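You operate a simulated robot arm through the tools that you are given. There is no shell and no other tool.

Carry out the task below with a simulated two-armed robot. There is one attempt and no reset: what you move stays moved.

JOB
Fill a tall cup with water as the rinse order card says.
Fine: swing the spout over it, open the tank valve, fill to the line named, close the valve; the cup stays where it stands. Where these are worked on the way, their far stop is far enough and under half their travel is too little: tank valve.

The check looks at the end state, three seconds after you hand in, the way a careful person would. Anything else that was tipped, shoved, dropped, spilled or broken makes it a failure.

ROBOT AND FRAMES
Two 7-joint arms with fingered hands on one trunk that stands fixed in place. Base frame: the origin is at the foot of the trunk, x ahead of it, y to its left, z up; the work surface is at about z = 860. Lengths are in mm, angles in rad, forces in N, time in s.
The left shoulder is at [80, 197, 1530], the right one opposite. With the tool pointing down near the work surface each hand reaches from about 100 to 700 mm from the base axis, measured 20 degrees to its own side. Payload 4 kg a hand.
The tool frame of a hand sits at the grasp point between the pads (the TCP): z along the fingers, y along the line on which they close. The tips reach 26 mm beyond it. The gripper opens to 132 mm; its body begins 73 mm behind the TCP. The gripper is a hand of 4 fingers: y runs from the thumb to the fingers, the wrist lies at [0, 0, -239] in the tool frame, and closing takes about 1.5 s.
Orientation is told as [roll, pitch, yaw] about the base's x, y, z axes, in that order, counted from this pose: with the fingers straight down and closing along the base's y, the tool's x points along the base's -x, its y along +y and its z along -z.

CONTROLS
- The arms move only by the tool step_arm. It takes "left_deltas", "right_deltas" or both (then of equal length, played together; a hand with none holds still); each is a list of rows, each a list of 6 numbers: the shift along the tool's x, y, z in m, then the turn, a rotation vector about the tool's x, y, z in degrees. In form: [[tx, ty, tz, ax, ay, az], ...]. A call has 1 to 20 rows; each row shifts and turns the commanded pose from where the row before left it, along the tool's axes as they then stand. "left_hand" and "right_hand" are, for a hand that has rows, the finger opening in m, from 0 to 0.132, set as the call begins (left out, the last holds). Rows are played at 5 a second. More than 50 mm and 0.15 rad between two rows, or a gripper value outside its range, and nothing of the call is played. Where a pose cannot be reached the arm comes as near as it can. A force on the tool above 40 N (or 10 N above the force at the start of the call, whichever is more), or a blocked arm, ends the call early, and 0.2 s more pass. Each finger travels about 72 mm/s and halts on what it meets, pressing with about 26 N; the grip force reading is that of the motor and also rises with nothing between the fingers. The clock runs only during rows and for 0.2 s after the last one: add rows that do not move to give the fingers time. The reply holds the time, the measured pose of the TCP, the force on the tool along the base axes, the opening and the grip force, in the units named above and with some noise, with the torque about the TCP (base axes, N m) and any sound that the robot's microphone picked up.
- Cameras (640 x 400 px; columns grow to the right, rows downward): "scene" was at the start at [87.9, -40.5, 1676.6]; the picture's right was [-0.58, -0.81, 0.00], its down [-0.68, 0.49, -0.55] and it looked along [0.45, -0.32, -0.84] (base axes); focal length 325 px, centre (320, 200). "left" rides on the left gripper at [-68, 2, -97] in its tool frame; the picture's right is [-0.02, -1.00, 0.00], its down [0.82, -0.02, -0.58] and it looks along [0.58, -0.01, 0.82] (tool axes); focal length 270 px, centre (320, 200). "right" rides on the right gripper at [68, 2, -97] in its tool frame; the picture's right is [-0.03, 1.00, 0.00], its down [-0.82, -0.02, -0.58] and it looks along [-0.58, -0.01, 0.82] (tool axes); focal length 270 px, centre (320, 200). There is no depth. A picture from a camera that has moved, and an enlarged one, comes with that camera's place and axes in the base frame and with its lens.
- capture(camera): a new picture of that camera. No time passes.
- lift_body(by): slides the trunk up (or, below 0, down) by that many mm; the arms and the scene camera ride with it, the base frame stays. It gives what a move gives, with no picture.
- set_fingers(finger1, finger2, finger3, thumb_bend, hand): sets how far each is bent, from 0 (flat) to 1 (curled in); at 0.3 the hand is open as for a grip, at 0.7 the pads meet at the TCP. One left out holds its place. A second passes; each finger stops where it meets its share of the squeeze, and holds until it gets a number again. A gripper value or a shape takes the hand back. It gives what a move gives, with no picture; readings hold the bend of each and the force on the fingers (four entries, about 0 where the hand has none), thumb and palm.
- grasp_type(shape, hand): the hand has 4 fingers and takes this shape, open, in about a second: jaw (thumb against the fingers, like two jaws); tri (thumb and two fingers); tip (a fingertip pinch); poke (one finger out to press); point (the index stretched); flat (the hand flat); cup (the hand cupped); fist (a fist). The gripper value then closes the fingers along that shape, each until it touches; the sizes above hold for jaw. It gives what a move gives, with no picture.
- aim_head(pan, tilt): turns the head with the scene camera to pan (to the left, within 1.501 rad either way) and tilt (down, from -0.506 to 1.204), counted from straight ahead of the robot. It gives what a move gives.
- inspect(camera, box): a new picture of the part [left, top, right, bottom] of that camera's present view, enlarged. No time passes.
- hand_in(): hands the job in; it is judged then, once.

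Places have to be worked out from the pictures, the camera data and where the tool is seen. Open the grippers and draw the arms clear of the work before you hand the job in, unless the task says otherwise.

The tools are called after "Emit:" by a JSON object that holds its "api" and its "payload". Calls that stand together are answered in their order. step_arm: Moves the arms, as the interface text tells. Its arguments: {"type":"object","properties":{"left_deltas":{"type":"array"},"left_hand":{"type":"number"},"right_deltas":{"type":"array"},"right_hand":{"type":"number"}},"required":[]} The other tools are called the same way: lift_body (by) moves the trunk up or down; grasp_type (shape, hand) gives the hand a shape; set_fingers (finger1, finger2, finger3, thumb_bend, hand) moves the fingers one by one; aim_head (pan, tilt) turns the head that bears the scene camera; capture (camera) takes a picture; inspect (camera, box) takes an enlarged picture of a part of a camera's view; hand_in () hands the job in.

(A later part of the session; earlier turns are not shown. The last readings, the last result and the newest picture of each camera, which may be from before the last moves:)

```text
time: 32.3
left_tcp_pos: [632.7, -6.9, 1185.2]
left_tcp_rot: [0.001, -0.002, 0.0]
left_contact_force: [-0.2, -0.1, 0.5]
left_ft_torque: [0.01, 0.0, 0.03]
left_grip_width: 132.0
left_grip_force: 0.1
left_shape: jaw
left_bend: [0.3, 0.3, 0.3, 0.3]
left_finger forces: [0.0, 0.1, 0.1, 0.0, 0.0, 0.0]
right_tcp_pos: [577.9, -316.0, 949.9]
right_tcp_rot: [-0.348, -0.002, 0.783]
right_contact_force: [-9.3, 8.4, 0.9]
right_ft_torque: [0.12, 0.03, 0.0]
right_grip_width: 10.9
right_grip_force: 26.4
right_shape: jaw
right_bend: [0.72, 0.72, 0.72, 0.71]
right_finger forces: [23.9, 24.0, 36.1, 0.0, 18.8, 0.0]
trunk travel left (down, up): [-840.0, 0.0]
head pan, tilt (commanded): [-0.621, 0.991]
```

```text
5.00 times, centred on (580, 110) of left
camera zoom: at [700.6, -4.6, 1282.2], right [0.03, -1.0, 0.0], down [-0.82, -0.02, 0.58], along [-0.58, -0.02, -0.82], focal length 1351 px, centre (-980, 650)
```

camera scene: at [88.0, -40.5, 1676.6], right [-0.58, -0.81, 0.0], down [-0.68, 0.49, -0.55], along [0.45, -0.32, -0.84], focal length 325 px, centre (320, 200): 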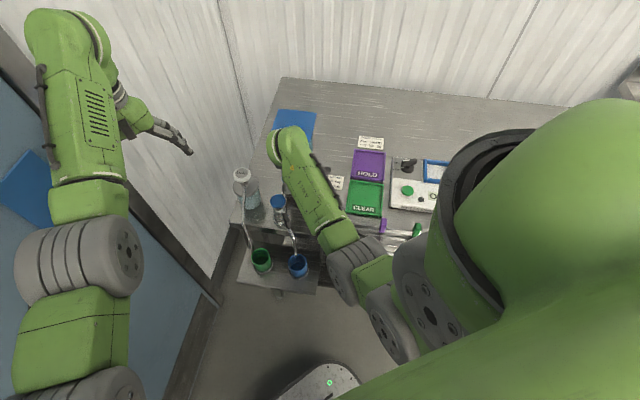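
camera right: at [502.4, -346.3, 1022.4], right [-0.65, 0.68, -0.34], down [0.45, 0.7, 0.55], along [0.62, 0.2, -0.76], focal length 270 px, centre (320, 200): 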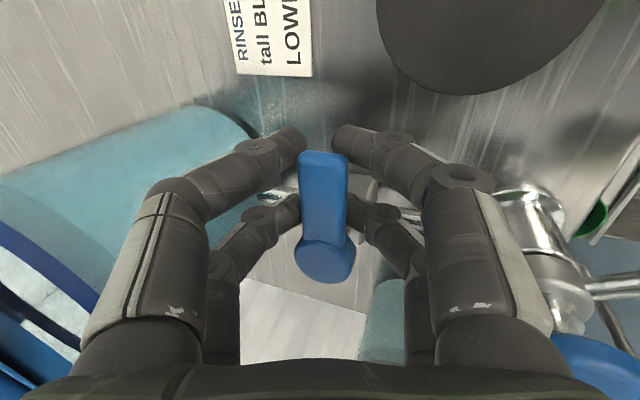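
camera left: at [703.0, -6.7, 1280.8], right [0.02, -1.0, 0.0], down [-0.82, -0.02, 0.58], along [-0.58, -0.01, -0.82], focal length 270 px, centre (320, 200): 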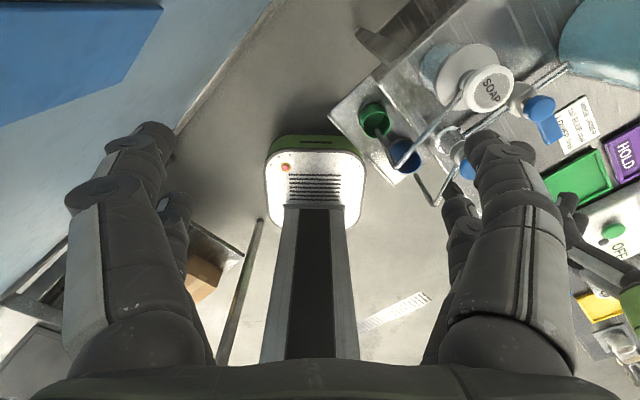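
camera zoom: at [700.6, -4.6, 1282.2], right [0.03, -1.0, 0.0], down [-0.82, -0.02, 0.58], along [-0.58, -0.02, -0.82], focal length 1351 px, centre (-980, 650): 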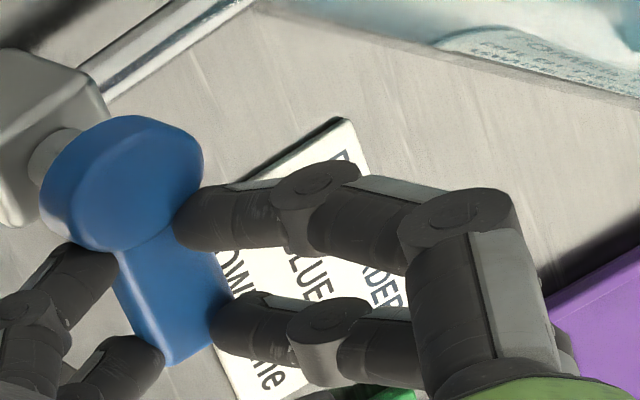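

Now the grip is clean and centred on the lever; it resists toward the tank, consistent with its shut stop on that side. I'll turn the lever clockwise (toward the post) by a first 16° about the pivot (≈ (604, -292)) and watch the force.

Emit:
{"api": "step_arm", "payload": {"right_deltas": [[-0.00036, 0.00468, -0.0017, 0, 2.8, 7.69], [-0.00036, 0.00468, -0.0017, 0, 2.8, 7.69]]}}

Emit:
{"api": "capture", "payload": {"camera": "right"}}

Emit:
{"api": "capture", "payload": {"camera": "scene"}}

Emit:
{"api": "inspect", "payload": {"camera": "left", "box": [500, 60, 630, 160]}}

```text
time: 32.9
left_tcp_pos: [634.6, -7.2, 1184.5]
left_tcp_rot: [-0.002, 0.001, -0.001]
left_contact_force: [-0.1, -0.4, -0.4]
left_ft_torque: [-0.02, -0.02, -0.04]
left_grip_width: 131.8
left_grip_force: 0.0
left_shape: jaw
left_bend: [0.3, 0.3, 0.3, 0.3]
left_finger forces: [0.1, 0.0, 0.0, 0.0, 0.1, 0.0]
right_tcp_pos: [573.3, -308.2, 950.6]
right_tcp_rot: [-0.35, 0.0, 0.498]
right_contact_force: [-3.1, 7.5, 1.6]
right_ft_torque: [0.02, -0.15, 0.41]
right_grip_width: 10.3
right_grip_force: 26.4
right_shape: jaw
right_bend: [0.72, 0.72, 0.72, 0.7]
right_finger forces: [21.2, 24.6, 37.5, 0.0, 20.7, 0.0]
trunk travel left (down, up): [-840.0, 0.0]
head pan, tilt (commanded): [-0.621, 0.991]
```

```text
taken
camera right: at [495.7, -310.8, 1041.7], right [-0.43, 0.84, -0.34], down [0.63, 0.55, 0.55], along [0.65, 0.02, -0.76], focal length 270 px, centre (320, 200)
```

right: 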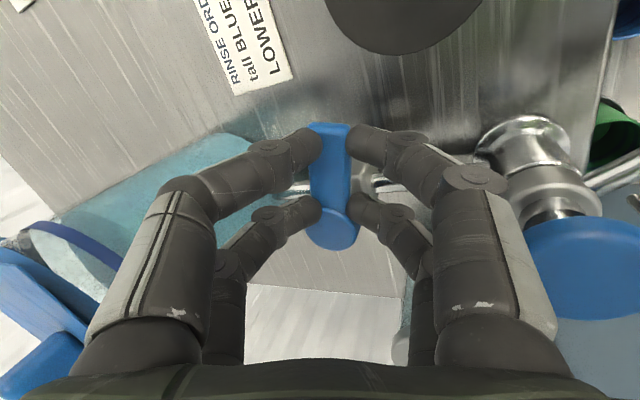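

```text
taken
camera scene: at [87.0, -38.2, 1676.7], right [-0.58, -0.81, 0.0], down [-0.68, 0.49, -0.55], along [0.45, -0.32, -0.84], focal length 325 px, centre (320, 200)
```

scene: 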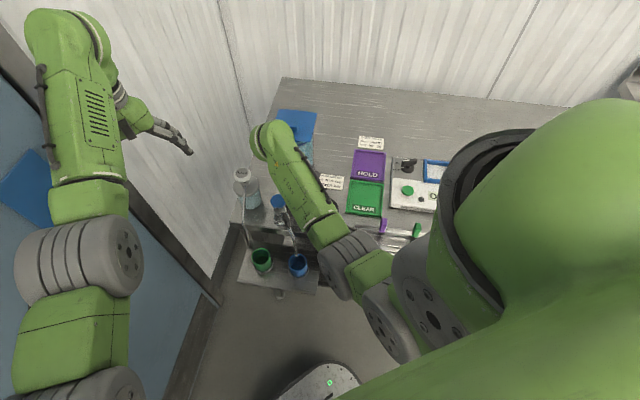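

```text
4.00 times, centred on (565, 110) of left
camera zoom: at [702.1, -4.7, 1281.4], right [0.03, -1.0, 0.0], down [-0.82, -0.02, 0.58], along [-0.58, -0.02, -0.82], focal length 1081 px, centre (-660, 560)
```

zoom: 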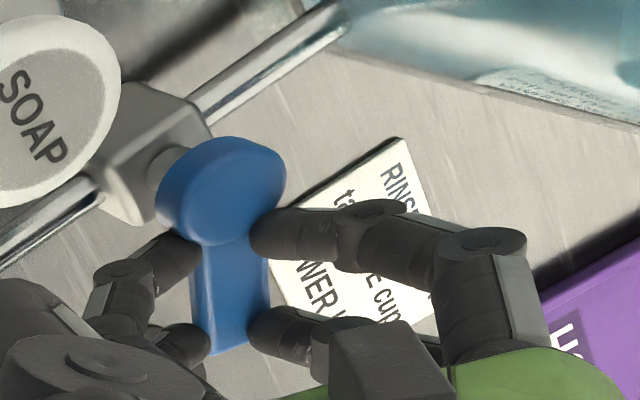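

The lever turns freely with the hand. I'll continue 4 more steps (to about 49°) and look at the cup.

Emit:
{"api": "step_arm", "payload": {"right_deltas": [[-0.00036, 0.00468, -0.0017, 0, 2.8, 7.69], [-0.00036, 0.00468, -0.0017, 0, 2.8, 7.69], [-0.00036, 0.00468, -0.0017, 0, 2.8, 7.69]]}}

Emit:
{"api": "capture", "payload": {"camera": "right"}}

Emit:
{"api": "inspect", "payload": {"camera": "scene", "box": [270, 235, 326, 280]}}

Emit:
{"api": "inspect", "payload": {"camera": "left", "box": [360, 60, 630, 260]}}

```text
time: 33.7
left_tcp_pos: [633.5, -7.5, 1183.9]
left_tcp_rot: [-0.003, 0.0, -0.001]
left_contact_force: [-0.4, 0.2, 0.7]
left_ft_torque: [-0.01, 0.03, -0.02]
left_grip_width: 132.1
left_grip_force: 0.2
left_shape: jaw
left_bend: [0.3, 0.3, 0.3, 0.3]
left_finger forces: [0.1, 0.0, 0.1, 0.0, 0.0, 0.1]
right_tcp_pos: [570.6, -295.6, 951.5]
right_tcp_rot: [-0.353, -0.002, 0.07]
right_contact_force: [-0.3, 5.4, 5.6]
right_ft_torque: [0.13, 0.01, 0.56]
right_grip_width: 9.5
right_grip_force: 25.6
right_shape: jaw
right_bend: [0.71, 0.72, 0.72, 0.7]
right_finger forces: [30.3, 26.0, 36.3, 0.0, 22.7, 0.0]
trunk travel left (down, up): [-840.0, 0.0]
head pan, tilt (commanded): [-0.621, 0.991]
```

```text
taken
camera right: at [498.5, -264.8, 1041.7], right [-0.04, 0.94, -0.34], down [0.8, 0.23, 0.55], along [0.6, -0.25, -0.76], focal length 270 px, centre (320, 200)
```

right: 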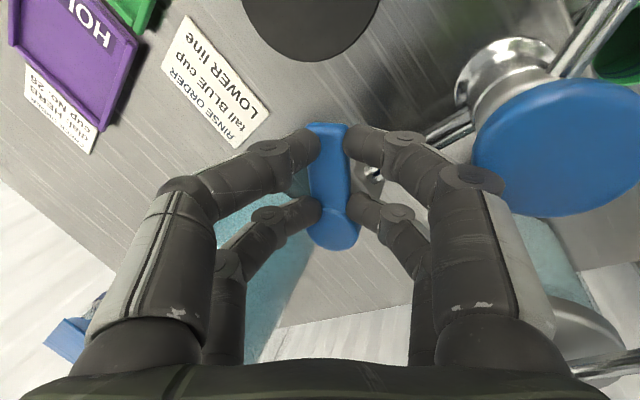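

```text
8.89 times, centred on (298, 258) of scene
camera zoom: at [87.2, -38.1, 1676.8], right [-0.58, -0.81, 0.0], down [-0.68, 0.49, -0.55], along [0.45, -0.32, -0.84], focal length 2888 px, centre (516, -311)
```

zoom: 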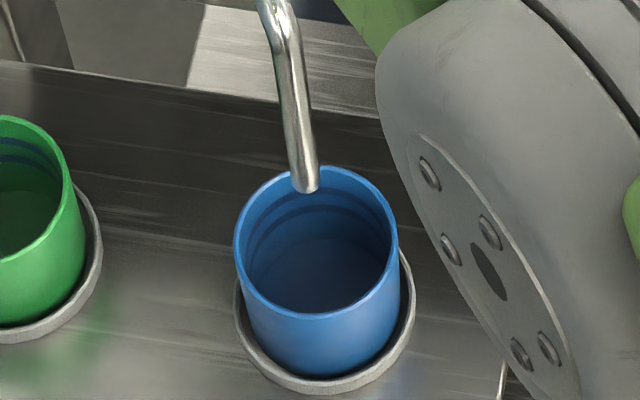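

```text
2.00 times, centred on (495, 160) of left
camera zoom: at [702.2, -4.6, 1281.3], right [0.03, -1.0, 0.0], down [-0.82, -0.02, 0.58], along [-0.58, -0.02, -0.82], focal length 541 px, centre (-30, 280)
```

zoom: 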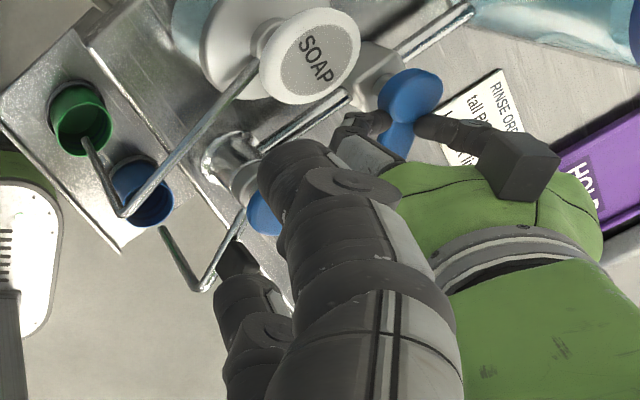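

The lever is 41° open with no water yet, but finger1's knuckle looks to be right over the post cap (z force +5.6 N). I'll roll the hand back from 20° to about 5° lean about the pinch point to lift that side clear.

Emit:
{"api": "step_arm", "payload": {"right_deltas": [[0, -0.00235, 0.00015, -7.5, 0, 0], [0, -0.00235, 0.00015, -7.5, 0, 0]]}}

Emit:
{"api": "capture", "payload": {"camera": "right"}}

Emit:
{"api": "inspect", "payload": {"camera": "scene", "box": [250, 180, 330, 280]}}

```text
time: 34.3
left_tcp_pos: [633.7, -9.4, 1184.9]
left_tcp_rot: [0.001, 0.0, 0.001]
left_contact_force: [0.7, 0.6, 0.3]
left_ft_torque: [-0.02, 0.03, -0.02]
left_grip_width: 131.8
left_grip_force: 0.0
left_shape: jaw
left_bend: [0.3, 0.3, 0.3, 0.3]
left_finger forces: [0.0, 0.1, 0.0, 0.0, 0.0, 0.1]
right_tcp_pos: [570.2, -301.5, 951.9]
right_tcp_rot: [-0.088, -0.006, 0.07]
right_contact_force: [4.1, -1.9, 8.0]
right_ft_torque: [-0.87, -0.25, 0.03]
right_grip_width: 10.1
right_grip_force: 26.0
right_shape: jaw
right_bend: [0.68, 0.7, 0.73, 0.7]
right_finger forces: [24.4, 22.5, 46.4, 0.1, 33.6, 0.0]
trunk travel left (down, up): [-840.0, 0.0]
head pan, tilt (commanded): [-0.621, 0.991]
```

```text
taken
camera right: at [500.0, -296.5, 1049.0], right [-0.04, 1.0, -0.09], down [0.81, 0.09, 0.58], along [0.58, -0.05, -0.81], focal length 270 px, centre (320, 200)
```

right: 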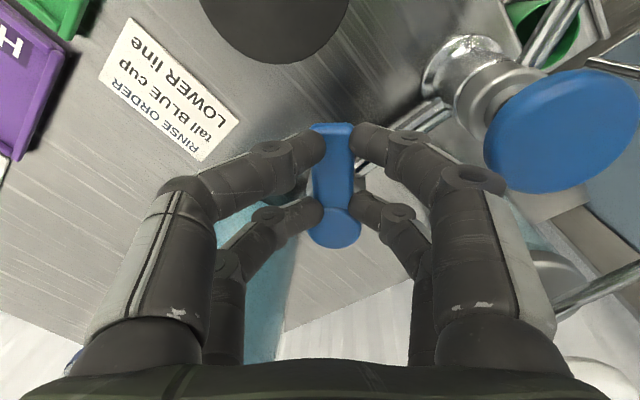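

```text
4.00 times, centred on (290, 230) of scene
camera zoom: at [87.0, -41.3, 1676.7], right [-0.58, -0.81, 0.0], down [-0.68, 0.49, -0.55], along [0.45, -0.32, -0.84], focal length 1300 px, centre (440, 80)
```

zoom: 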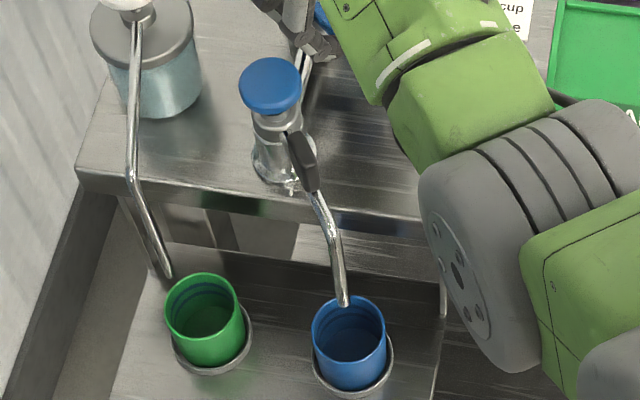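

There's now a visible gap between the hand and the post cap, and the spout has not moved. I continue turning 3 more steps (to about 65°).

Emit:
{"api": "step_arm", "payload": {"right_deltas": [[-0.00036, 0.00496, -0.00043, 0, 0.713, 8.15], [-0.00036, 0.00496, -0.00043, 0, 0.713, 8.15], [-0.00036, 0.00496, -0.00043, 0, 0.713, 8.15]]}}

Emit:
{"api": "capture", "payload": {"camera": "right"}}

Emit:
{"api": "inspect", "payload": {"camera": "scene", "box": [250, 180, 330, 280]}}

Emit:
{"api": "inspect", "payload": {"camera": "left", "box": [360, 60, 630, 260]}}

```text
time: 35.1
left_tcp_pos: [631.7, -9.3, 1184.7]
left_tcp_rot: [0.0, -0.001, 0.0]
left_contact_force: [0.1, 0.4, 0.6]
left_ft_torque: [0.0, 0.01, -0.02]
left_grip_width: 132.1
left_grip_force: 0.0
left_shape: jaw
left_bend: [0.3, 0.3, 0.3, 0.3]
left_finger forces: [0.0, 0.0, 0.0, 0.0, 0.0, 0.1]
right_tcp_pos: [569.1, -285.9, 953.6]
right_tcp_rot: [-0.088, -0.003, -0.361]
right_contact_force: [-1.5, -6.9, 16.9]
right_ft_torque: [-0.98, 0.25, -0.11]
right_grip_width: 10.1
right_grip_force: 25.8
right_shape: jaw
right_bend: [0.69, 0.7, 0.73, 0.7]
right_finger forces: [23.5, 21.6, 48.5, 0.0, 40.0, 0.1]
trunk travel left (down, up): [-840.0, 0.0]
head pan, tilt (commanded): [-0.621, 0.991]
```

```text
taken
camera right: at [508.8, -252.2, 1049.0], right [0.38, 0.92, -0.09], down [0.77, -0.26, 0.58], along [0.51, -0.29, -0.81], focal length 270 px, centre (320, 200)
```

right: 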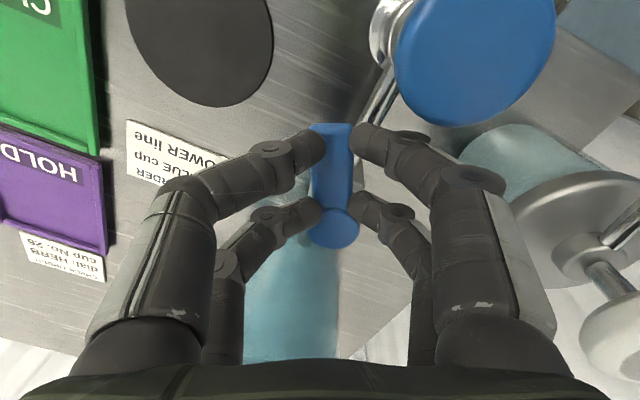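

```text
4.00 times, centred on (290, 230) of scene
camera zoom: at [84.6, -39.5, 1676.9], right [-0.58, -0.81, 0.0], down [-0.68, 0.49, -0.55], along [0.45, -0.32, -0.84], focal length 1300 px, centre (440, 80)
```

zoom: 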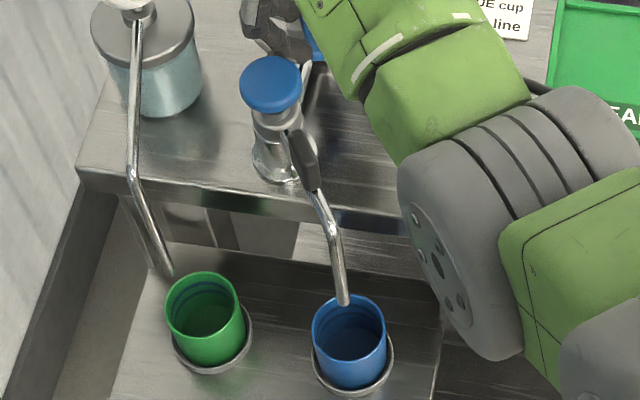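

```text
2.00 times, centred on (495, 160) of left
camera zoom: at [700.3, -5.9, 1282.5], right [0.02, -1.0, 0.0], down [-0.82, -0.02, 0.58], along [-0.58, -0.01, -0.82], focal length 541 px, centre (-30, 280)
```

zoom: 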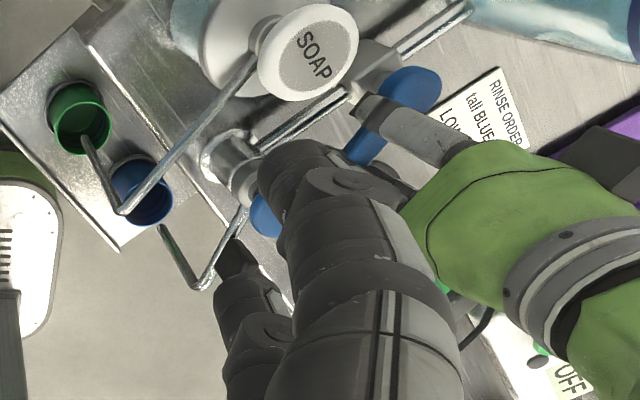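

The lever is at about 66°. I'll look closely for a stream or water in the cup.

Emit:
{"api": "inspect", "payload": {"camera": "scene", "box": [316, 245, 352, 280]}}

Emit:
{"api": "inspect", "payload": {"camera": "scene", "box": [325, 245, 350, 275]}}

Emit:
{"api": "capture", "payload": {"camera": "scene"}}

```text
11.43 times, centred on (334, 262) of scene
camera zoom: at [84.6, -39.5, 1676.9], right [-0.58, -0.81, 0.0], down [-0.68, 0.49, -0.55], along [0.45, -0.32, -0.84], focal length 3713 px, centre (160, -514)
```

zoom: 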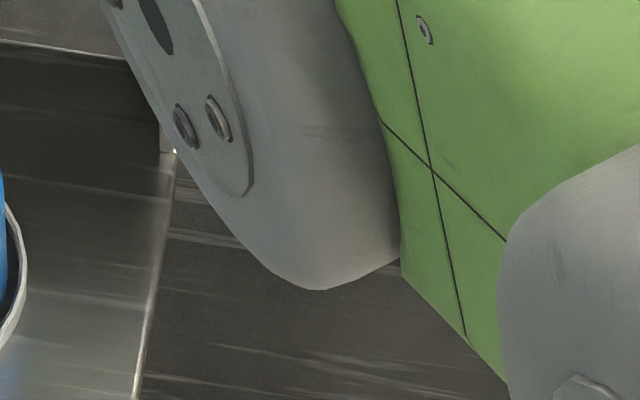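

```text
13.33 times, centred on (338, 260) of scene
camera zoom: at [84.6, -39.5, 1676.9], right [-0.58, -0.81, 0.0], down [-0.68, 0.49, -0.55], along [0.45, -0.32, -0.84], focal length 4332 px, centre (87, -600)
```

zoom: 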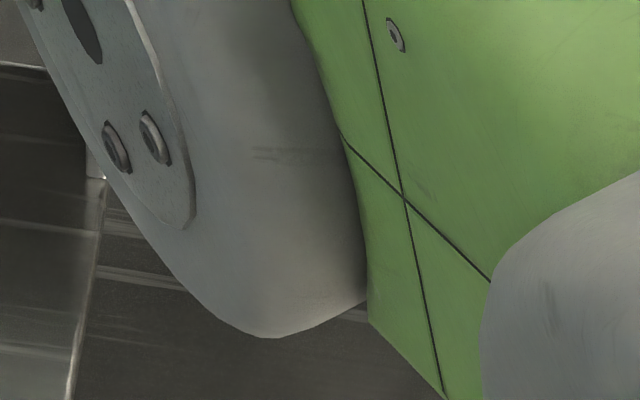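

```text
taken
camera scene: at [84.6, -39.5, 1676.9], right [-0.58, -0.81, 0.0], down [-0.68, 0.49, -0.55], along [0.45, -0.32, -0.84], focal length 325 px, centre (320, 200)
```

scene: 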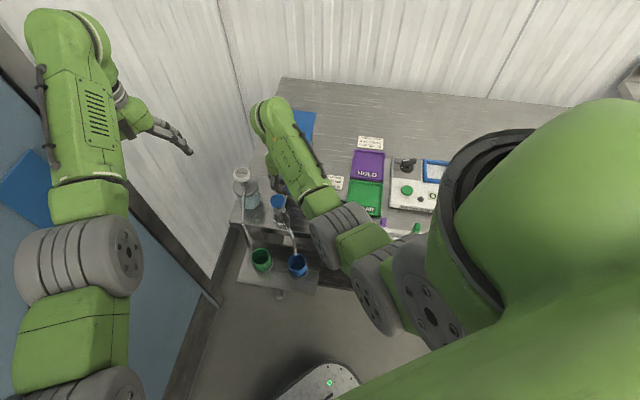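

Wrong box; the cup is at about (298, 262) in the scene picture. Zooming there for the water level.

Emit:
{"api": "inspect", "payload": {"camera": "scene", "box": [280, 243, 316, 273]}}

Emit:
{"api": "inspect", "payload": {"camera": "right", "box": [260, 80, 420, 260]}}

```text
13.33 times, centred on (298, 258) of scene
camera zoom: at [84.6, -39.5, 1676.9], right [-0.58, -0.81, 0.0], down [-0.68, 0.49, -0.55], along [0.45, -0.32, -0.84], focal length 4332 px, centre (613, -573)
```

zoom: 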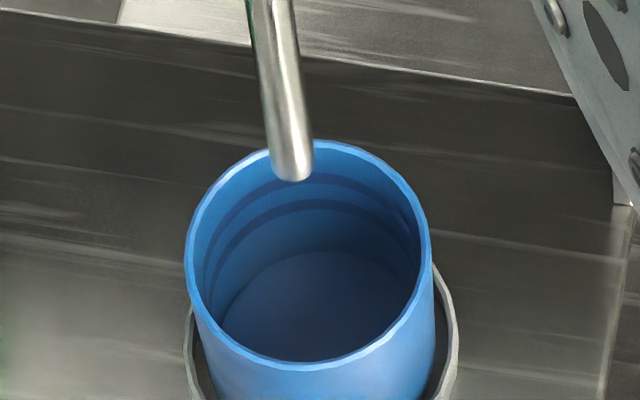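

```text
2.22 times, centred on (340, 170) of right
camera zoom: at [508.8, -252.2, 1049.0], right [0.38, 0.92, -0.09], down [0.77, -0.26, 0.58], along [0.51, -0.29, -0.81], focal length 601 px, centre (276, 267)
```

zoom: 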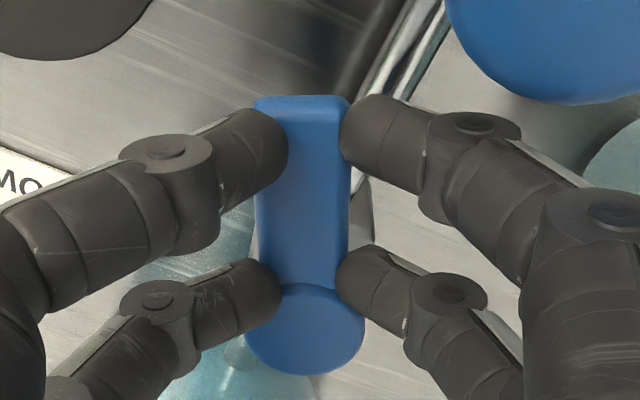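

No stream and the cup still looks empty at 66°. I'll turn two more steps, rising 2 mm each to relieve the vertical force, and check again.

Emit:
{"api": "step_arm", "payload": {"right_deltas": [[-0.00036, 0.0048, -0.00243, 0, 0.713, 8.15]]}}

Emit:
{"api": "inspect", "payload": {"camera": "scene", "box": [280, 243, 316, 273]}}

```text
time: 35.5
left_tcp_pos: [632.8, -7.6, 1183.9]
left_tcp_rot: [0.002, -0.004, 0.0]
left_contact_force: [-0.4, -0.2, -0.6]
left_ft_torque: [0.03, -0.01, -0.01]
left_grip_width: 132.0
left_grip_force: 0.0
left_shape: jaw
left_bend: [0.3, 0.3, 0.3, 0.3]
left_finger forces: [0.1, 0.1, 0.1, 0.0, 0.1, 0.1]
right_tcp_pos: [570.5, -280.7, 952.6]
right_tcp_rot: [-0.087, -0.001, -0.501]
right_contact_force: [-2.5, -4.8, 11.3]
right_ft_torque: [-0.91, 0.31, -0.07]
right_grip_width: 10.3
right_grip_force: 26.0
right_shape: jaw
right_bend: [0.69, 0.7, 0.73, 0.7]
right_finger forces: [23.3, 22.4, 48.8, 0.0, 36.7, 0.0]
trunk travel left (down, up): [-840.0, 0.0]
head pan, tilt (commanded): [-0.621, 0.991]
```

```text
13.33 times, centred on (298, 258) of scene
camera zoom: at [85.0, -40.2, 1676.7], right [-0.58, -0.81, 0.0], down [-0.68, 0.49, -0.55], along [0.45, -0.32, -0.84], focal length 4332 px, centre (613, -573)
```

zoom: 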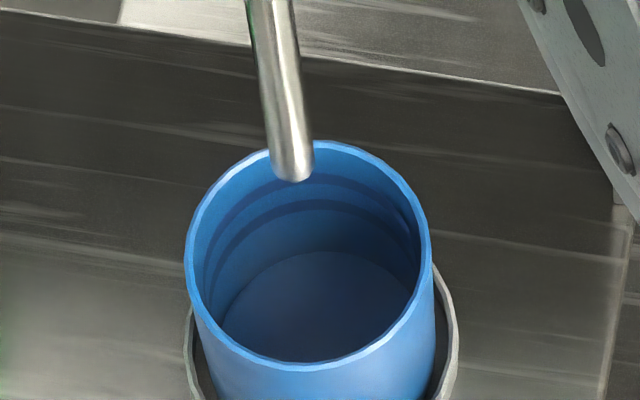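

Still no visible water at 74°. I'll hold still for 0.6 s to see whether the level rises.

Emit:
{"api": "step_arm", "payload": {"right_deltas": [[0, 0, 0, 0, 0, 0], [0, 0, 0, 0, 0, 0]]}}

Emit:
{"api": "inspect", "payload": {"camera": "scene", "box": [280, 243, 316, 273]}}

Emit:
{"api": "inspect", "payload": {"camera": "right", "box": [200, 0, 640, 275]}}

```text
time: 36.1
left_tcp_pos: [633.0, -8.6, 1184.0]
left_tcp_rot: [-0.001, -0.001, 0.001]
left_contact_force: [0.3, -1.3, 0.2]
left_ft_torque: [0.01, 0.02, 0.01]
left_grip_width: 131.8
left_grip_force: 0.0
left_shape: jaw
left_bend: [0.3, 0.3, 0.3, 0.3]
left_finger forces: [0.0, 0.0, 0.0, 0.0, 0.0, 0.0]
right_tcp_pos: [571.8, -280.4, 952.7]
right_tcp_rot: [-0.088, 0.0, -0.5]
right_contact_force: [-6.0, -3.0, 6.7]
right_ft_torque: [-0.87, 0.27, -0.16]
right_grip_width: 10.2
right_grip_force: 26.1
right_shape: jaw
right_bend: [0.69, 0.7, 0.73, 0.7]
right_finger forces: [23.0, 21.7, 47.6, 0.0, 34.7, 0.1]
trunk travel left (down, up): [-840.0, 0.0]
head pan, tilt (commanded): [-0.621, 0.991]
```

```text
13.33 times, centred on (298, 258) of scene
camera zoom: at [85.1, -40.2, 1676.7], right [-0.58, -0.81, 0.0], down [-0.68, 0.49, -0.55], along [0.45, -0.32, -0.84], focal length 4332 px, centre (613, -573)
```

zoom: 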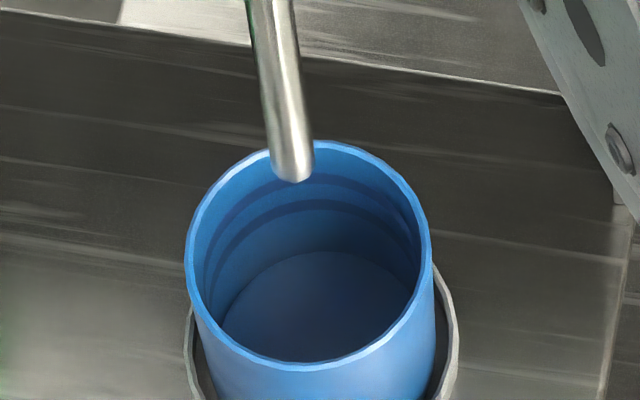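

```text
1.45 times, centred on (420, 138) of right
camera zoom: at [516.0, -239.5, 1049.3], right [0.5, 0.86, -0.09], down [0.73, -0.37, 0.58], along [0.46, -0.35, -0.81], focal length 393 px, centre (174, 291)
```

zoom: 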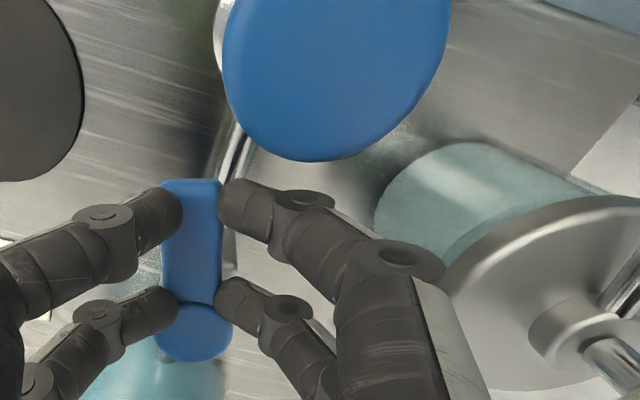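

No rise yet. The lever isn't fully in line with the pipe, so I turn two more steps toward the stop and check.

Emit:
{"api": "step_arm", "payload": {"right_deltas": [[-0.00036, 0.0048, -0.00243, 0, 0.713, 8.15]]}}

Emit:
{"api": "inspect", "payload": {"camera": "scene", "box": [280, 243, 316, 273]}}

Emit:
{"api": "capture", "payload": {"camera": "right"}}

```text
time: 36.5
left_tcp_pos: [633.2, -9.1, 1184.7]
left_tcp_rot: [-0.001, -0.002, -0.001]
left_contact_force: [1.2, -0.9, 0.6]
left_ft_torque: [-0.02, 0.02, 0.02]
left_grip_width: 131.9
left_grip_force: 0.1
left_shape: jaw
left_bend: [0.3, 0.3, 0.3, 0.3]
left_finger forces: [0.0, 0.1, 0.1, 0.0, 0.0, 0.0]
right_tcp_pos: [574.4, -277.5, 952.9]
right_tcp_rot: [-0.087, 0.004, -0.644]
right_contact_force: [-8.6, -0.7, -0.1]
right_ft_torque: [-0.72, 0.46, -0.06]
right_grip_width: 10.0
right_grip_force: 25.8
right_shape: jaw
right_bend: [0.69, 0.7, 0.73, 0.7]
right_finger forces: [20.7, 21.3, 45.0, 0.1, 32.1, 0.0]
trunk travel left (down, up): [-840.0, 0.0]
head pan, tilt (commanded): [-0.621, 0.991]
```

```text
13.33 times, centred on (298, 258) of scene
camera zoom: at [85.6, -40.3, 1676.6], right [-0.58, -0.81, 0.0], down [-0.68, 0.49, -0.55], along [0.45, -0.32, -0.84], focal length 4332 px, centre (613, -573)
```

zoom: 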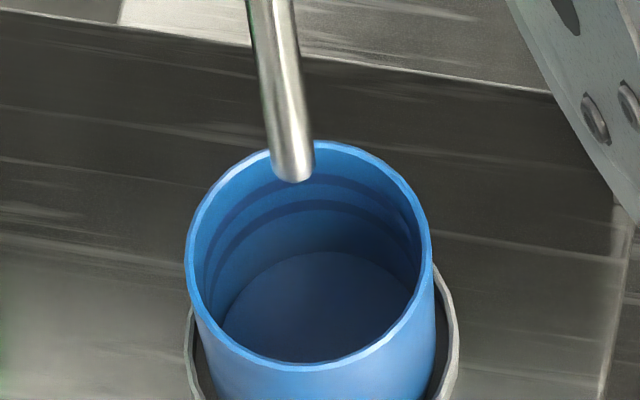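

```text
taken
camera right: at [525.2, -227.7, 1049.7], right [0.62, 0.78, -0.09], down [0.67, -0.47, 0.57], along [0.41, -0.41, -0.81], focal length 270 px, centre (320, 200)
```

right: 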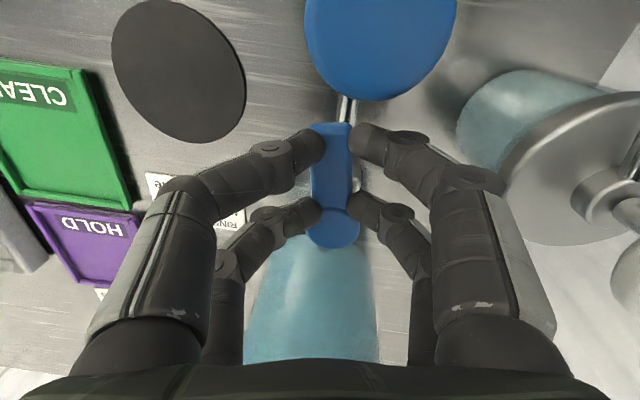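

82° now, lever nearly along the pipe, still dry. I'll turn the remaining step to the far stop and hold briefly.

Emit:
{"api": "step_arm", "payload": {"right_deltas": [[-0.00036, 0.0048, -0.00143, 0, 0.713, 8.15], [0, 0, 0, 0, 0, 0]]}}

Emit:
{"api": "inspect", "payload": {"camera": "scene", "box": [280, 243, 316, 273]}}

Emit:
{"api": "capture", "payload": {"camera": "right"}}

```text
time: 37.1
left_tcp_pos: [635.5, -7.8, 1183.8]
left_tcp_rot: [0.0, 0.0, 0.002]
left_contact_force: [0.4, -0.5, 0.1]
left_ft_torque: [0.03, 0.01, -0.01]
left_grip_width: 131.8
left_grip_force: 0.1
left_shape: jaw
left_bend: [0.3, 0.3, 0.3, 0.3]
left_finger forces: [0.1, 0.0, 0.1, 0.1, 0.0, 0.1]
right_tcp_pos: [577.9, -271.6, 953.8]
right_tcp_rot: [-0.091, 0.006, -0.787]
right_contact_force: [-12.7, 7.3, -13.0]
right_ft_torque: [-0.49, 0.51, -0.09]
right_grip_width: 8.9
right_grip_force: 26.0
right_shape: jaw
right_bend: [0.69, 0.7, 0.73, 0.7]
right_finger forces: [19.6, 20.6, 40.5, 0.0, 25.0, 0.0]
trunk travel left (down, up): [-840.0, 0.0]
head pan, tilt (commanded): [-0.621, 0.991]
```

```text
13.33 times, centred on (298, 258) of scene
camera zoom: at [87.3, -39.6, 1676.4], right [-0.58, -0.81, 0.0], down [-0.68, 0.49, -0.55], along [0.45, -0.32, -0.84], focal length 4332 px, centre (613, -573)
```

zoom: 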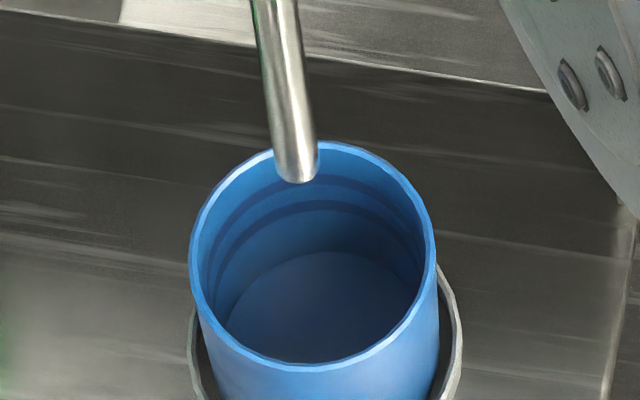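

```text
taken
camera right: at [536.4, -216.8, 1050.5], right [0.72, 0.69, -0.09], down [0.6, -0.56, 0.57], along [0.34, -0.47, -0.81], focal length 270 px, centre (320, 200)
```

right: 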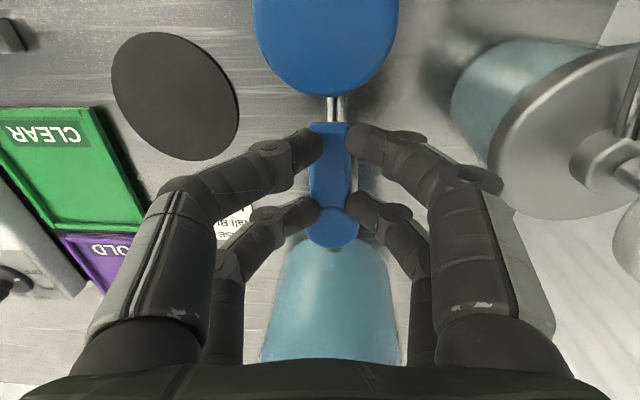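

The lever is now fully in line with the pipe (90°). No stream is visible yet, so I hold 1 s and compare.

Emit:
{"api": "step_arm", "payload": {"right_deltas": [[0, 0, 0, 0, 0, 0], [0, 0, 0, 0, 0, 0], [0, 0, 0, 0, 0, 0], [0, 0, 0, 0, 0, 0]]}}

Emit:
{"api": "inspect", "payload": {"camera": "scene", "box": [280, 243, 316, 273]}}

Emit:
{"api": "inspect", "payload": {"camera": "scene", "box": [230, 150, 330, 290]}}

Emit:
{"api": "inspect", "payload": {"camera": "left", "box": [360, 60, 630, 260]}}

```text
time: 38.1
left_tcp_pos: [633.8, -5.0, 1184.7]
left_tcp_rot: [-0.003, 0.001, -0.002]
left_contact_force: [-0.3, 0.7, 1.0]
left_ft_torque: [0.02, 0.01, -0.03]
left_grip_width: 131.8
left_grip_force: 0.1
left_shape: jaw
left_bend: [0.3, 0.3, 0.3, 0.3]
left_finger forces: [0.0, 0.0, 0.1, 0.0, 0.1, 0.1]
right_tcp_pos: [581.4, -270.0, 958.1]
right_tcp_rot: [-0.087, -0.003, -0.785]
right_contact_force: [-2.3, 18.9, -3.5]
right_ft_torque: [0.65, 0.13, 0.3]
right_grip_width: 6.1
right_grip_force: 25.3
right_shape: jaw
right_bend: [0.73, 0.72, 0.69, 0.76]
right_finger forces: [21.6, 30.1, 22.2, 0.0, 0.0, 0.1]
trunk travel left (down, up): [-840.0, 0.0]
head pan, tilt (commanded): [-0.621, 0.991]
```

```text
13.33 times, centred on (298, 258) of scene
camera zoom: at [88.0, -35.8, 1676.8], right [-0.58, -0.81, 0.0], down [-0.68, 0.48, -0.55], along [0.45, -0.32, -0.84], focal length 4332 px, centre (613, -573)
```

zoom: 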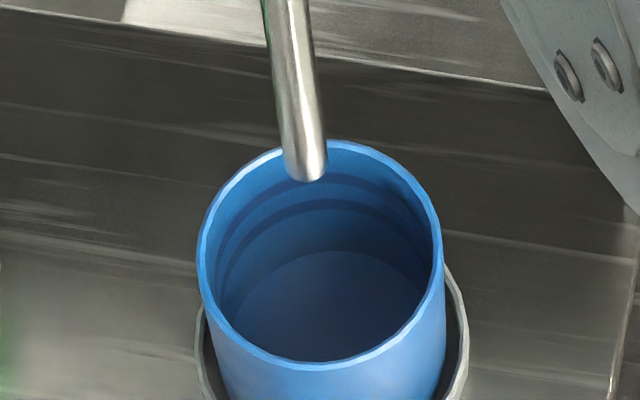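

```text
2.86 times, centred on (280, 220) of scene
camera zoom: at [88.0, -35.8, 1676.8], right [-0.58, -0.81, 0.0], down [-0.68, 0.48, -0.55], along [0.45, -0.32, -0.84], focal length 928 px, centre (434, 143)
```

zoom: 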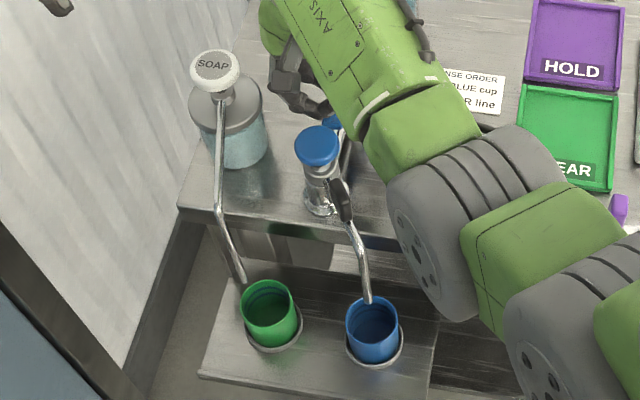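

```text
2.00 times, centred on (495, 160) of left
camera zoom: at [702.8, -2.4, 1281.1], right [0.03, -1.0, 0.0], down [-0.82, -0.02, 0.58], along [-0.58, -0.02, -0.82], focal length 541 px, centre (-30, 280)
```

zoom: 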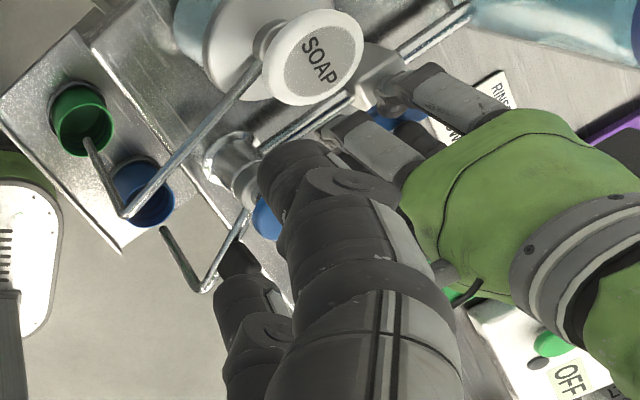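

The thumb seems to have slipped (its force is 0, bend 0.76) and there's 19 N sideways. I'll look from the right camera before moving.

Emit:
{"api": "capture", "payload": {"camera": "right"}}

Emit:
{"api": "inspect", "payload": {"camera": "right", "box": [240, 60, 420, 260]}}

```text
taken
camera right: at [538.9, -214.6, 1054.0], right [0.72, 0.69, -0.09], down [0.6, -0.55, 0.58], along [0.35, -0.47, -0.81], focal length 270 px, centre (320, 200)
```

right: 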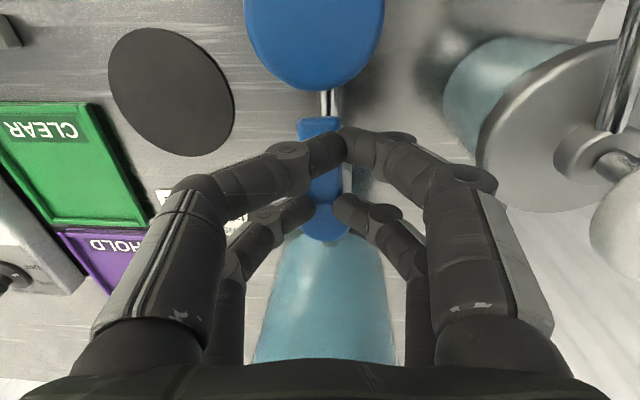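

```text
2.00 times, centred on (330, 160) of right
camera zoom: at [538.9, -214.6, 1054.0], right [0.72, 0.69, -0.09], down [0.6, -0.55, 0.58], along [0.35, -0.47, -0.81], focal length 541 px, centre (300, 280)
```

zoom: 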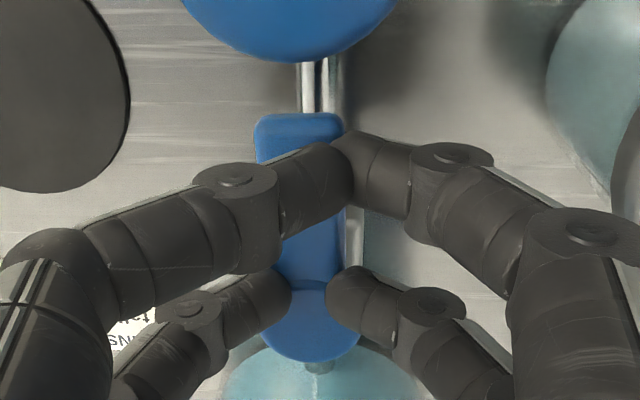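

The near thumb slid over the lever's top, but the lever itself is at about 138°, in line with the pipe (≈ 86–90° turned). I'll relax the grip to 50 mm (straddling), which also lets time pass, then check the cup for water.

Emit:
{"api": "step_arm", "payload": {"right_deltas": [[0, 0, 0, 0, 0, 0], [0, 0, 0, 0, 0, 0], [0, 0, 0, 0, 0, 0]], "right_hand": 0.05}}

Emit:
{"api": "inspect", "payload": {"camera": "scene", "box": [280, 243, 316, 273]}}

Emit:
{"api": "capture", "payload": {"camera": "right"}}

```text
time: 38.9
left_tcp_pos: [634.6, -6.7, 1184.0]
left_tcp_rot: [0.001, -0.001, 0.002]
left_contact_force: [0.8, -0.6, -0.3]
left_ft_torque: [-0.02, 0.01, -0.02]
left_grip_width: 132.0
left_grip_force: 0.0
left_shape: jaw
left_bend: [0.3, 0.3, 0.3, 0.3]
left_finger forces: [0.0, 0.0, 0.1, 0.0, 0.0, 0.0]
right_tcp_pos: [580.4, -272.4, 955.0]
right_tcp_rot: [-0.088, -0.002, -0.785]
right_contact_force: [0.4, 0.2, -0.2]
right_ft_torque: [-0.04, 0.01, 0.0]
right_grip_width: 49.3
right_grip_force: 0.0
right_shape: jaw
right_bend: [0.74, 0.74, 0.74, 0.7]
right_finger forces: [0.0, 0.0, 0.0, 0.0, 0.1, 0.1]
trunk travel left (down, up): [-840.0, 0.0]
head pan, tilt (commanded): [-0.621, 0.991]
```

```text
13.33 times, centred on (298, 258) of scene
camera zoom: at [88.4, -39.9, 1676.6], right [-0.58, -0.81, 0.0], down [-0.68, 0.49, -0.55], along [0.44, -0.32, -0.84], focal length 4332 px, centre (613, -573)
```

zoom: 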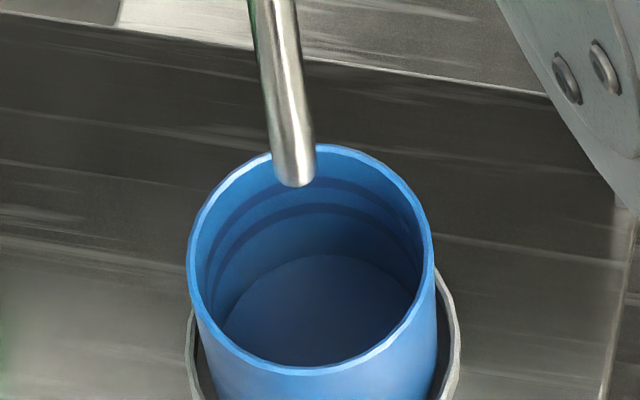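

```text
taken
camera right: at [538.7, -217.6, 1052.4], right [0.72, 0.69, -0.09], down [0.6, -0.55, 0.58], along [0.35, -0.47, -0.81], focal length 270 px, centre (320, 200)
```

right: 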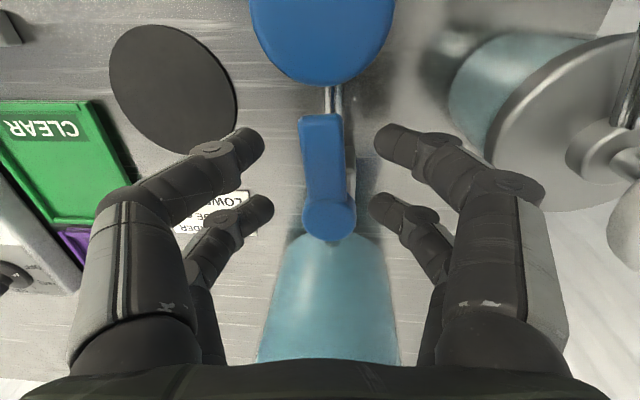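

Still dry. I'll zoom on the valve and the post to look for any marks or a second control.

Emit:
{"api": "inspect", "payload": {"camera": "right", "box": [240, 80, 420, 260]}}

Emit:
{"api": "inspect", "payload": {"camera": "scene", "box": [240, 160, 320, 230]}}

Emit:
{"api": "inspect", "payload": {"camera": "left", "box": [380, 100, 480, 190]}}

```text
2.22 times, centred on (330, 170) of right
camera zoom: at [538.7, -217.6, 1052.4], right [0.72, 0.69, -0.09], down [0.6, -0.55, 0.58], along [0.35, -0.47, -0.81], focal length 601 px, centre (298, 267)
```

zoom: 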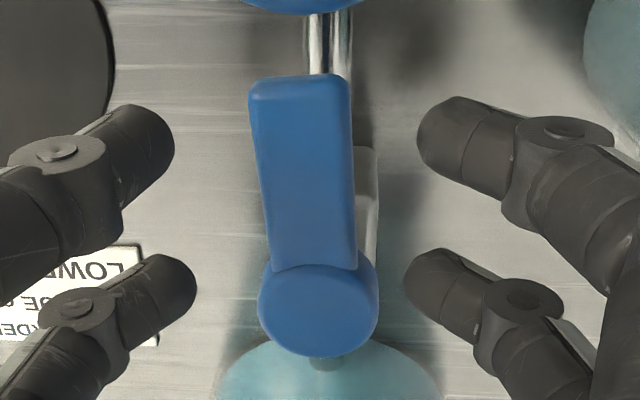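

```text
5.71 times, centred on (280, 195) of scene
camera zoom: at [88.4, -39.9, 1676.6], right [-0.58, -0.81, 0.0], down [-0.68, 0.49, -0.55], along [0.44, -0.32, -0.84], focal length 1857 px, centre (549, 229)
```

zoom: 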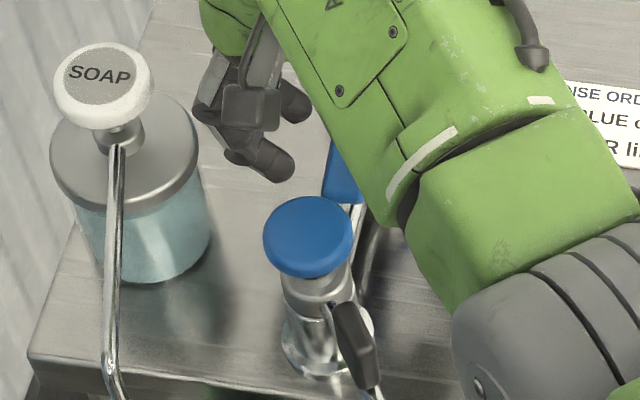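

```text
4.44 times, centred on (430, 145) of left
camera zoom: at [703.1, -4.6, 1280.7], right [0.03, -1.0, 0.0], down [-0.82, -0.02, 0.58], along [-0.58, -0.02, -0.82], focal length 1201 px, centre (-169, 444)
```

zoom: 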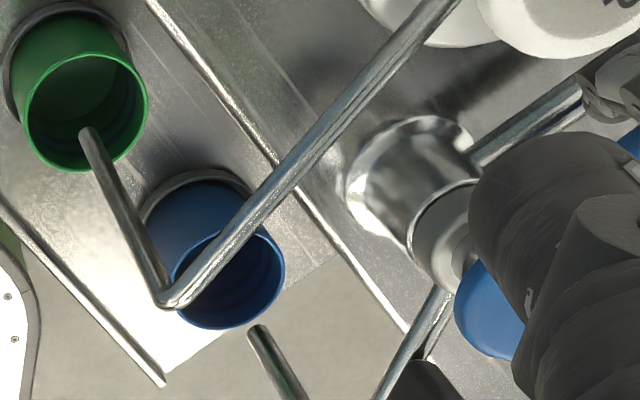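

No marks or second control visible; the lever rests at about 141°. I'll lower 8 mm for a better pinch, grip again and test whether the lever turns further.

Emit:
{"api": "step_arm", "payload": {"right_deltas": [[-0.001, 0.0007, 0.0045, 0, 0, 0], [0, 0.0007, 0.004, 0, 0, 0], [0, 0, 0, 0, 0, 0]]}}

Emit:
{"api": "step_arm", "payload": {"right_deltas": [[0, 0, 0, 0, 0, 0], [0, 0, 0, 0, 0, 0], [0, 0, 0, 0, 0, 0], [0, 0, 0, 0, 0, 0]], "right_hand": 0.008}}

Emit:
{"api": "inspect", "payload": {"camera": "right", "box": [240, 80, 420, 260]}}

Emit:
{"api": "inspect", "payload": {"camera": "scene", "box": [280, 243, 316, 273]}}

```text
time: 39.7
left_tcp_pos: [634.8, -8.2, 1183.4]
left_tcp_rot: [0.0, 0.001, 0.001]
left_contact_force: [0.2, 0.4, 0.3]
left_ft_torque: [-0.01, 0.02, 0.03]
left_grip_width: 131.8
left_grip_force: 0.0
left_shape: jaw
left_bend: [0.3, 0.3, 0.3, 0.3]
left_finger forces: [0.0, 0.1, 0.0, 0.0, 0.1, 0.1]
right_tcp_pos: [581.0, -273.6, 947.9]
right_tcp_rot: [-0.085, -0.001, -0.786]
right_contact_force: [-0.4, 0.8, 0.4]
right_ft_torque: [-0.02, 0.02, 0.02]
right_grip_width: 49.6
right_grip_force: 0.1
right_shape: jaw
right_bend: [0.74, 0.74, 0.74, 0.7]
right_finger forces: [0.1, 0.1, 0.0, 0.1, 0.0, 0.0]
trunk travel left (down, up): [-840.0, 0.0]
head pan, tilt (commanded): [-0.621, 0.991]
```

```text
time: 40.7
left_tcp_pos: [634.6, -8.5, 1183.1]
left_tcp_rot: [0.0, 0.003, 0.0]
left_contact_force: [-0.8, -0.7, -0.4]
left_ft_torque: [0.01, 0.0, 0.03]
left_grip_width: 131.9
left_grip_force: 0.0
left_shape: jaw
left_bend: [0.3, 0.3, 0.3, 0.3]
left_finger forces: [0.0, 0.0, 0.1, 0.0, 0.0, 0.0]
right_tcp_pos: [580.5, -273.1, 947.0]
right_tcp_rot: [-0.086, 0.003, -0.787]
right_contact_force: [0.1, 1.5, -4.0]
right_ft_torque: [0.12, -0.04, 0.14]
right_grip_width: 15.7
right_grip_force: 26.3
right_shape: jaw
right_bend: [0.72, 0.72, 0.72, 0.7]
right_finger forces: [24.1, 24.0, 23.0, 0.1, 23.7, 0.0]
trunk travel left (down, up): [-840.0, 0.0]
head pan, tilt (commanded): [-0.621, 0.991]
```

```text
2.22 times, centred on (330, 170) of right
camera zoom: at [538.7, -217.8, 1043.6], right [0.72, 0.69, -0.09], down [0.6, -0.56, 0.58], along [0.35, -0.47, -0.81], focal length 601 px, centre (298, 267)
```

zoom: 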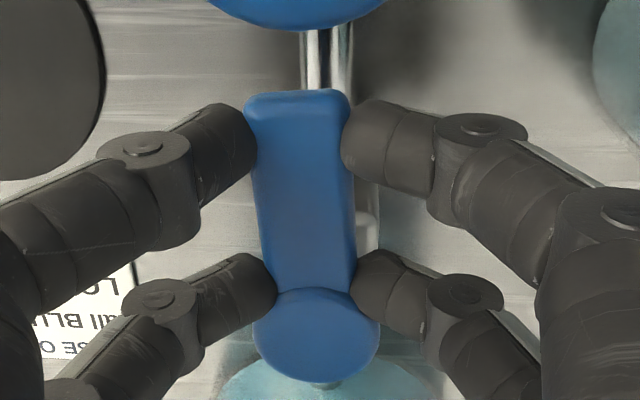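

```text
13.33 times, centred on (298, 258) of scene
camera zoom: at [88.5, -40.2, 1676.5], right [-0.58, -0.81, 0.0], down [-0.68, 0.49, -0.55], along [0.44, -0.32, -0.84], focal length 4332 px, centre (613, -573)
```

zoom: 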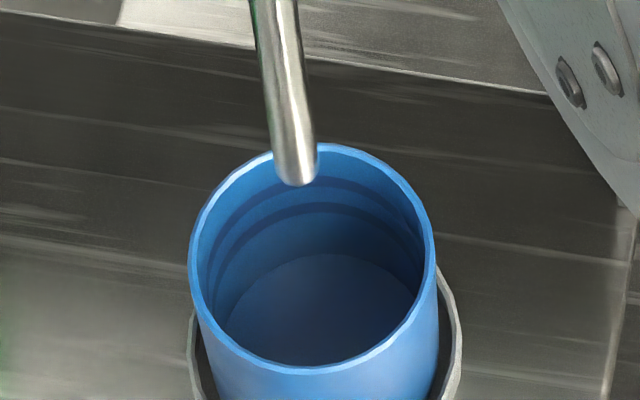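

The pinch is now clean and symmetric. Turning further clockwise by two steps to see if the lever goes beyond the pipe line or meets a stop.

Emit:
{"api": "step_arm", "payload": {"right_deltas": [[-0.00036, 0.00496, -0.00043, 0, 0.713, 8.15], [-0.00036, 0.00496, -0.00043, 0, 0.713, 8.15]]}}

Emit:
{"api": "inspect", "payload": {"camera": "right", "box": [240, 80, 420, 260]}}

Emit:
{"api": "inspect", "payload": {"camera": "scene", "box": [280, 243, 316, 273]}}

```text
time: 41.3
left_tcp_pos: [630.2, -10.5, 1186.4]
left_tcp_rot: [0.002, -0.003, 0.0]
left_contact_force: [-0.3, -0.2, 0.5]
left_ft_torque: [-0.01, 0.0, -0.01]
left_grip_width: 131.6
left_grip_force: 0.0
left_shape: jaw
left_bend: [0.3, 0.3, 0.3, 0.3]
left_finger forces: [0.0, 0.0, 0.0, 0.0, 0.1, 0.1]
right_tcp_pos: [582.5, -267.4, 948.1]
right_tcp_rot: [-0.087, 0.003, -1.072]
right_contact_force: [-17.5, -0.6, -1.7]
right_ft_torque: [0.56, 0.49, 2.41]
right_grip_width: 16.5
right_grip_force: 25.7
right_shape: jaw
right_bend: [0.72, 0.72, 0.72, 0.7]
right_finger forces: [14.7, 67.9, 31.8, 0.0, 40.3, 0.0]
trunk travel left (down, up): [-840.0, 0.0]
head pan, tilt (commanded): [-0.621, 0.991]
```

```text
2.22 times, centred on (330, 170) of right
camera zoom: at [559.1, -203.2, 1044.3], right [0.89, 0.45, -0.09], down [0.42, -0.7, 0.57], along [0.2, -0.55, -0.81], focal length 601 px, centre (298, 267)
```

zoom: 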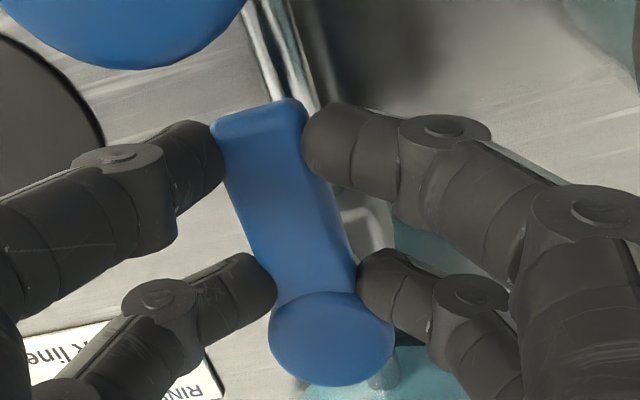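

```text
13.33 times, centred on (298, 258) of scene
camera zoom: at [82.9, -42.2, 1676.8], right [-0.58, -0.81, 0.0], down [-0.68, 0.49, -0.55], along [0.45, -0.32, -0.84], focal length 4332 px, centre (613, -573)
```

zoom: 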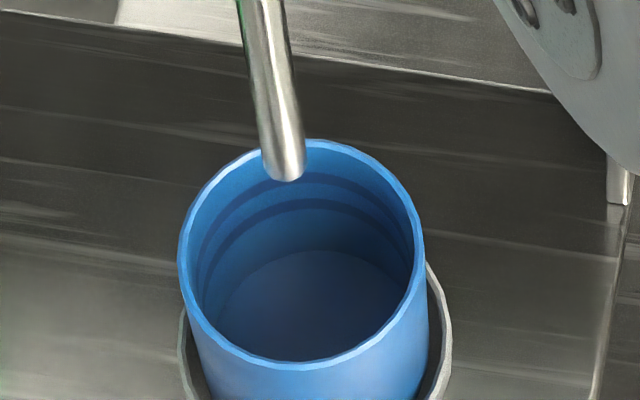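

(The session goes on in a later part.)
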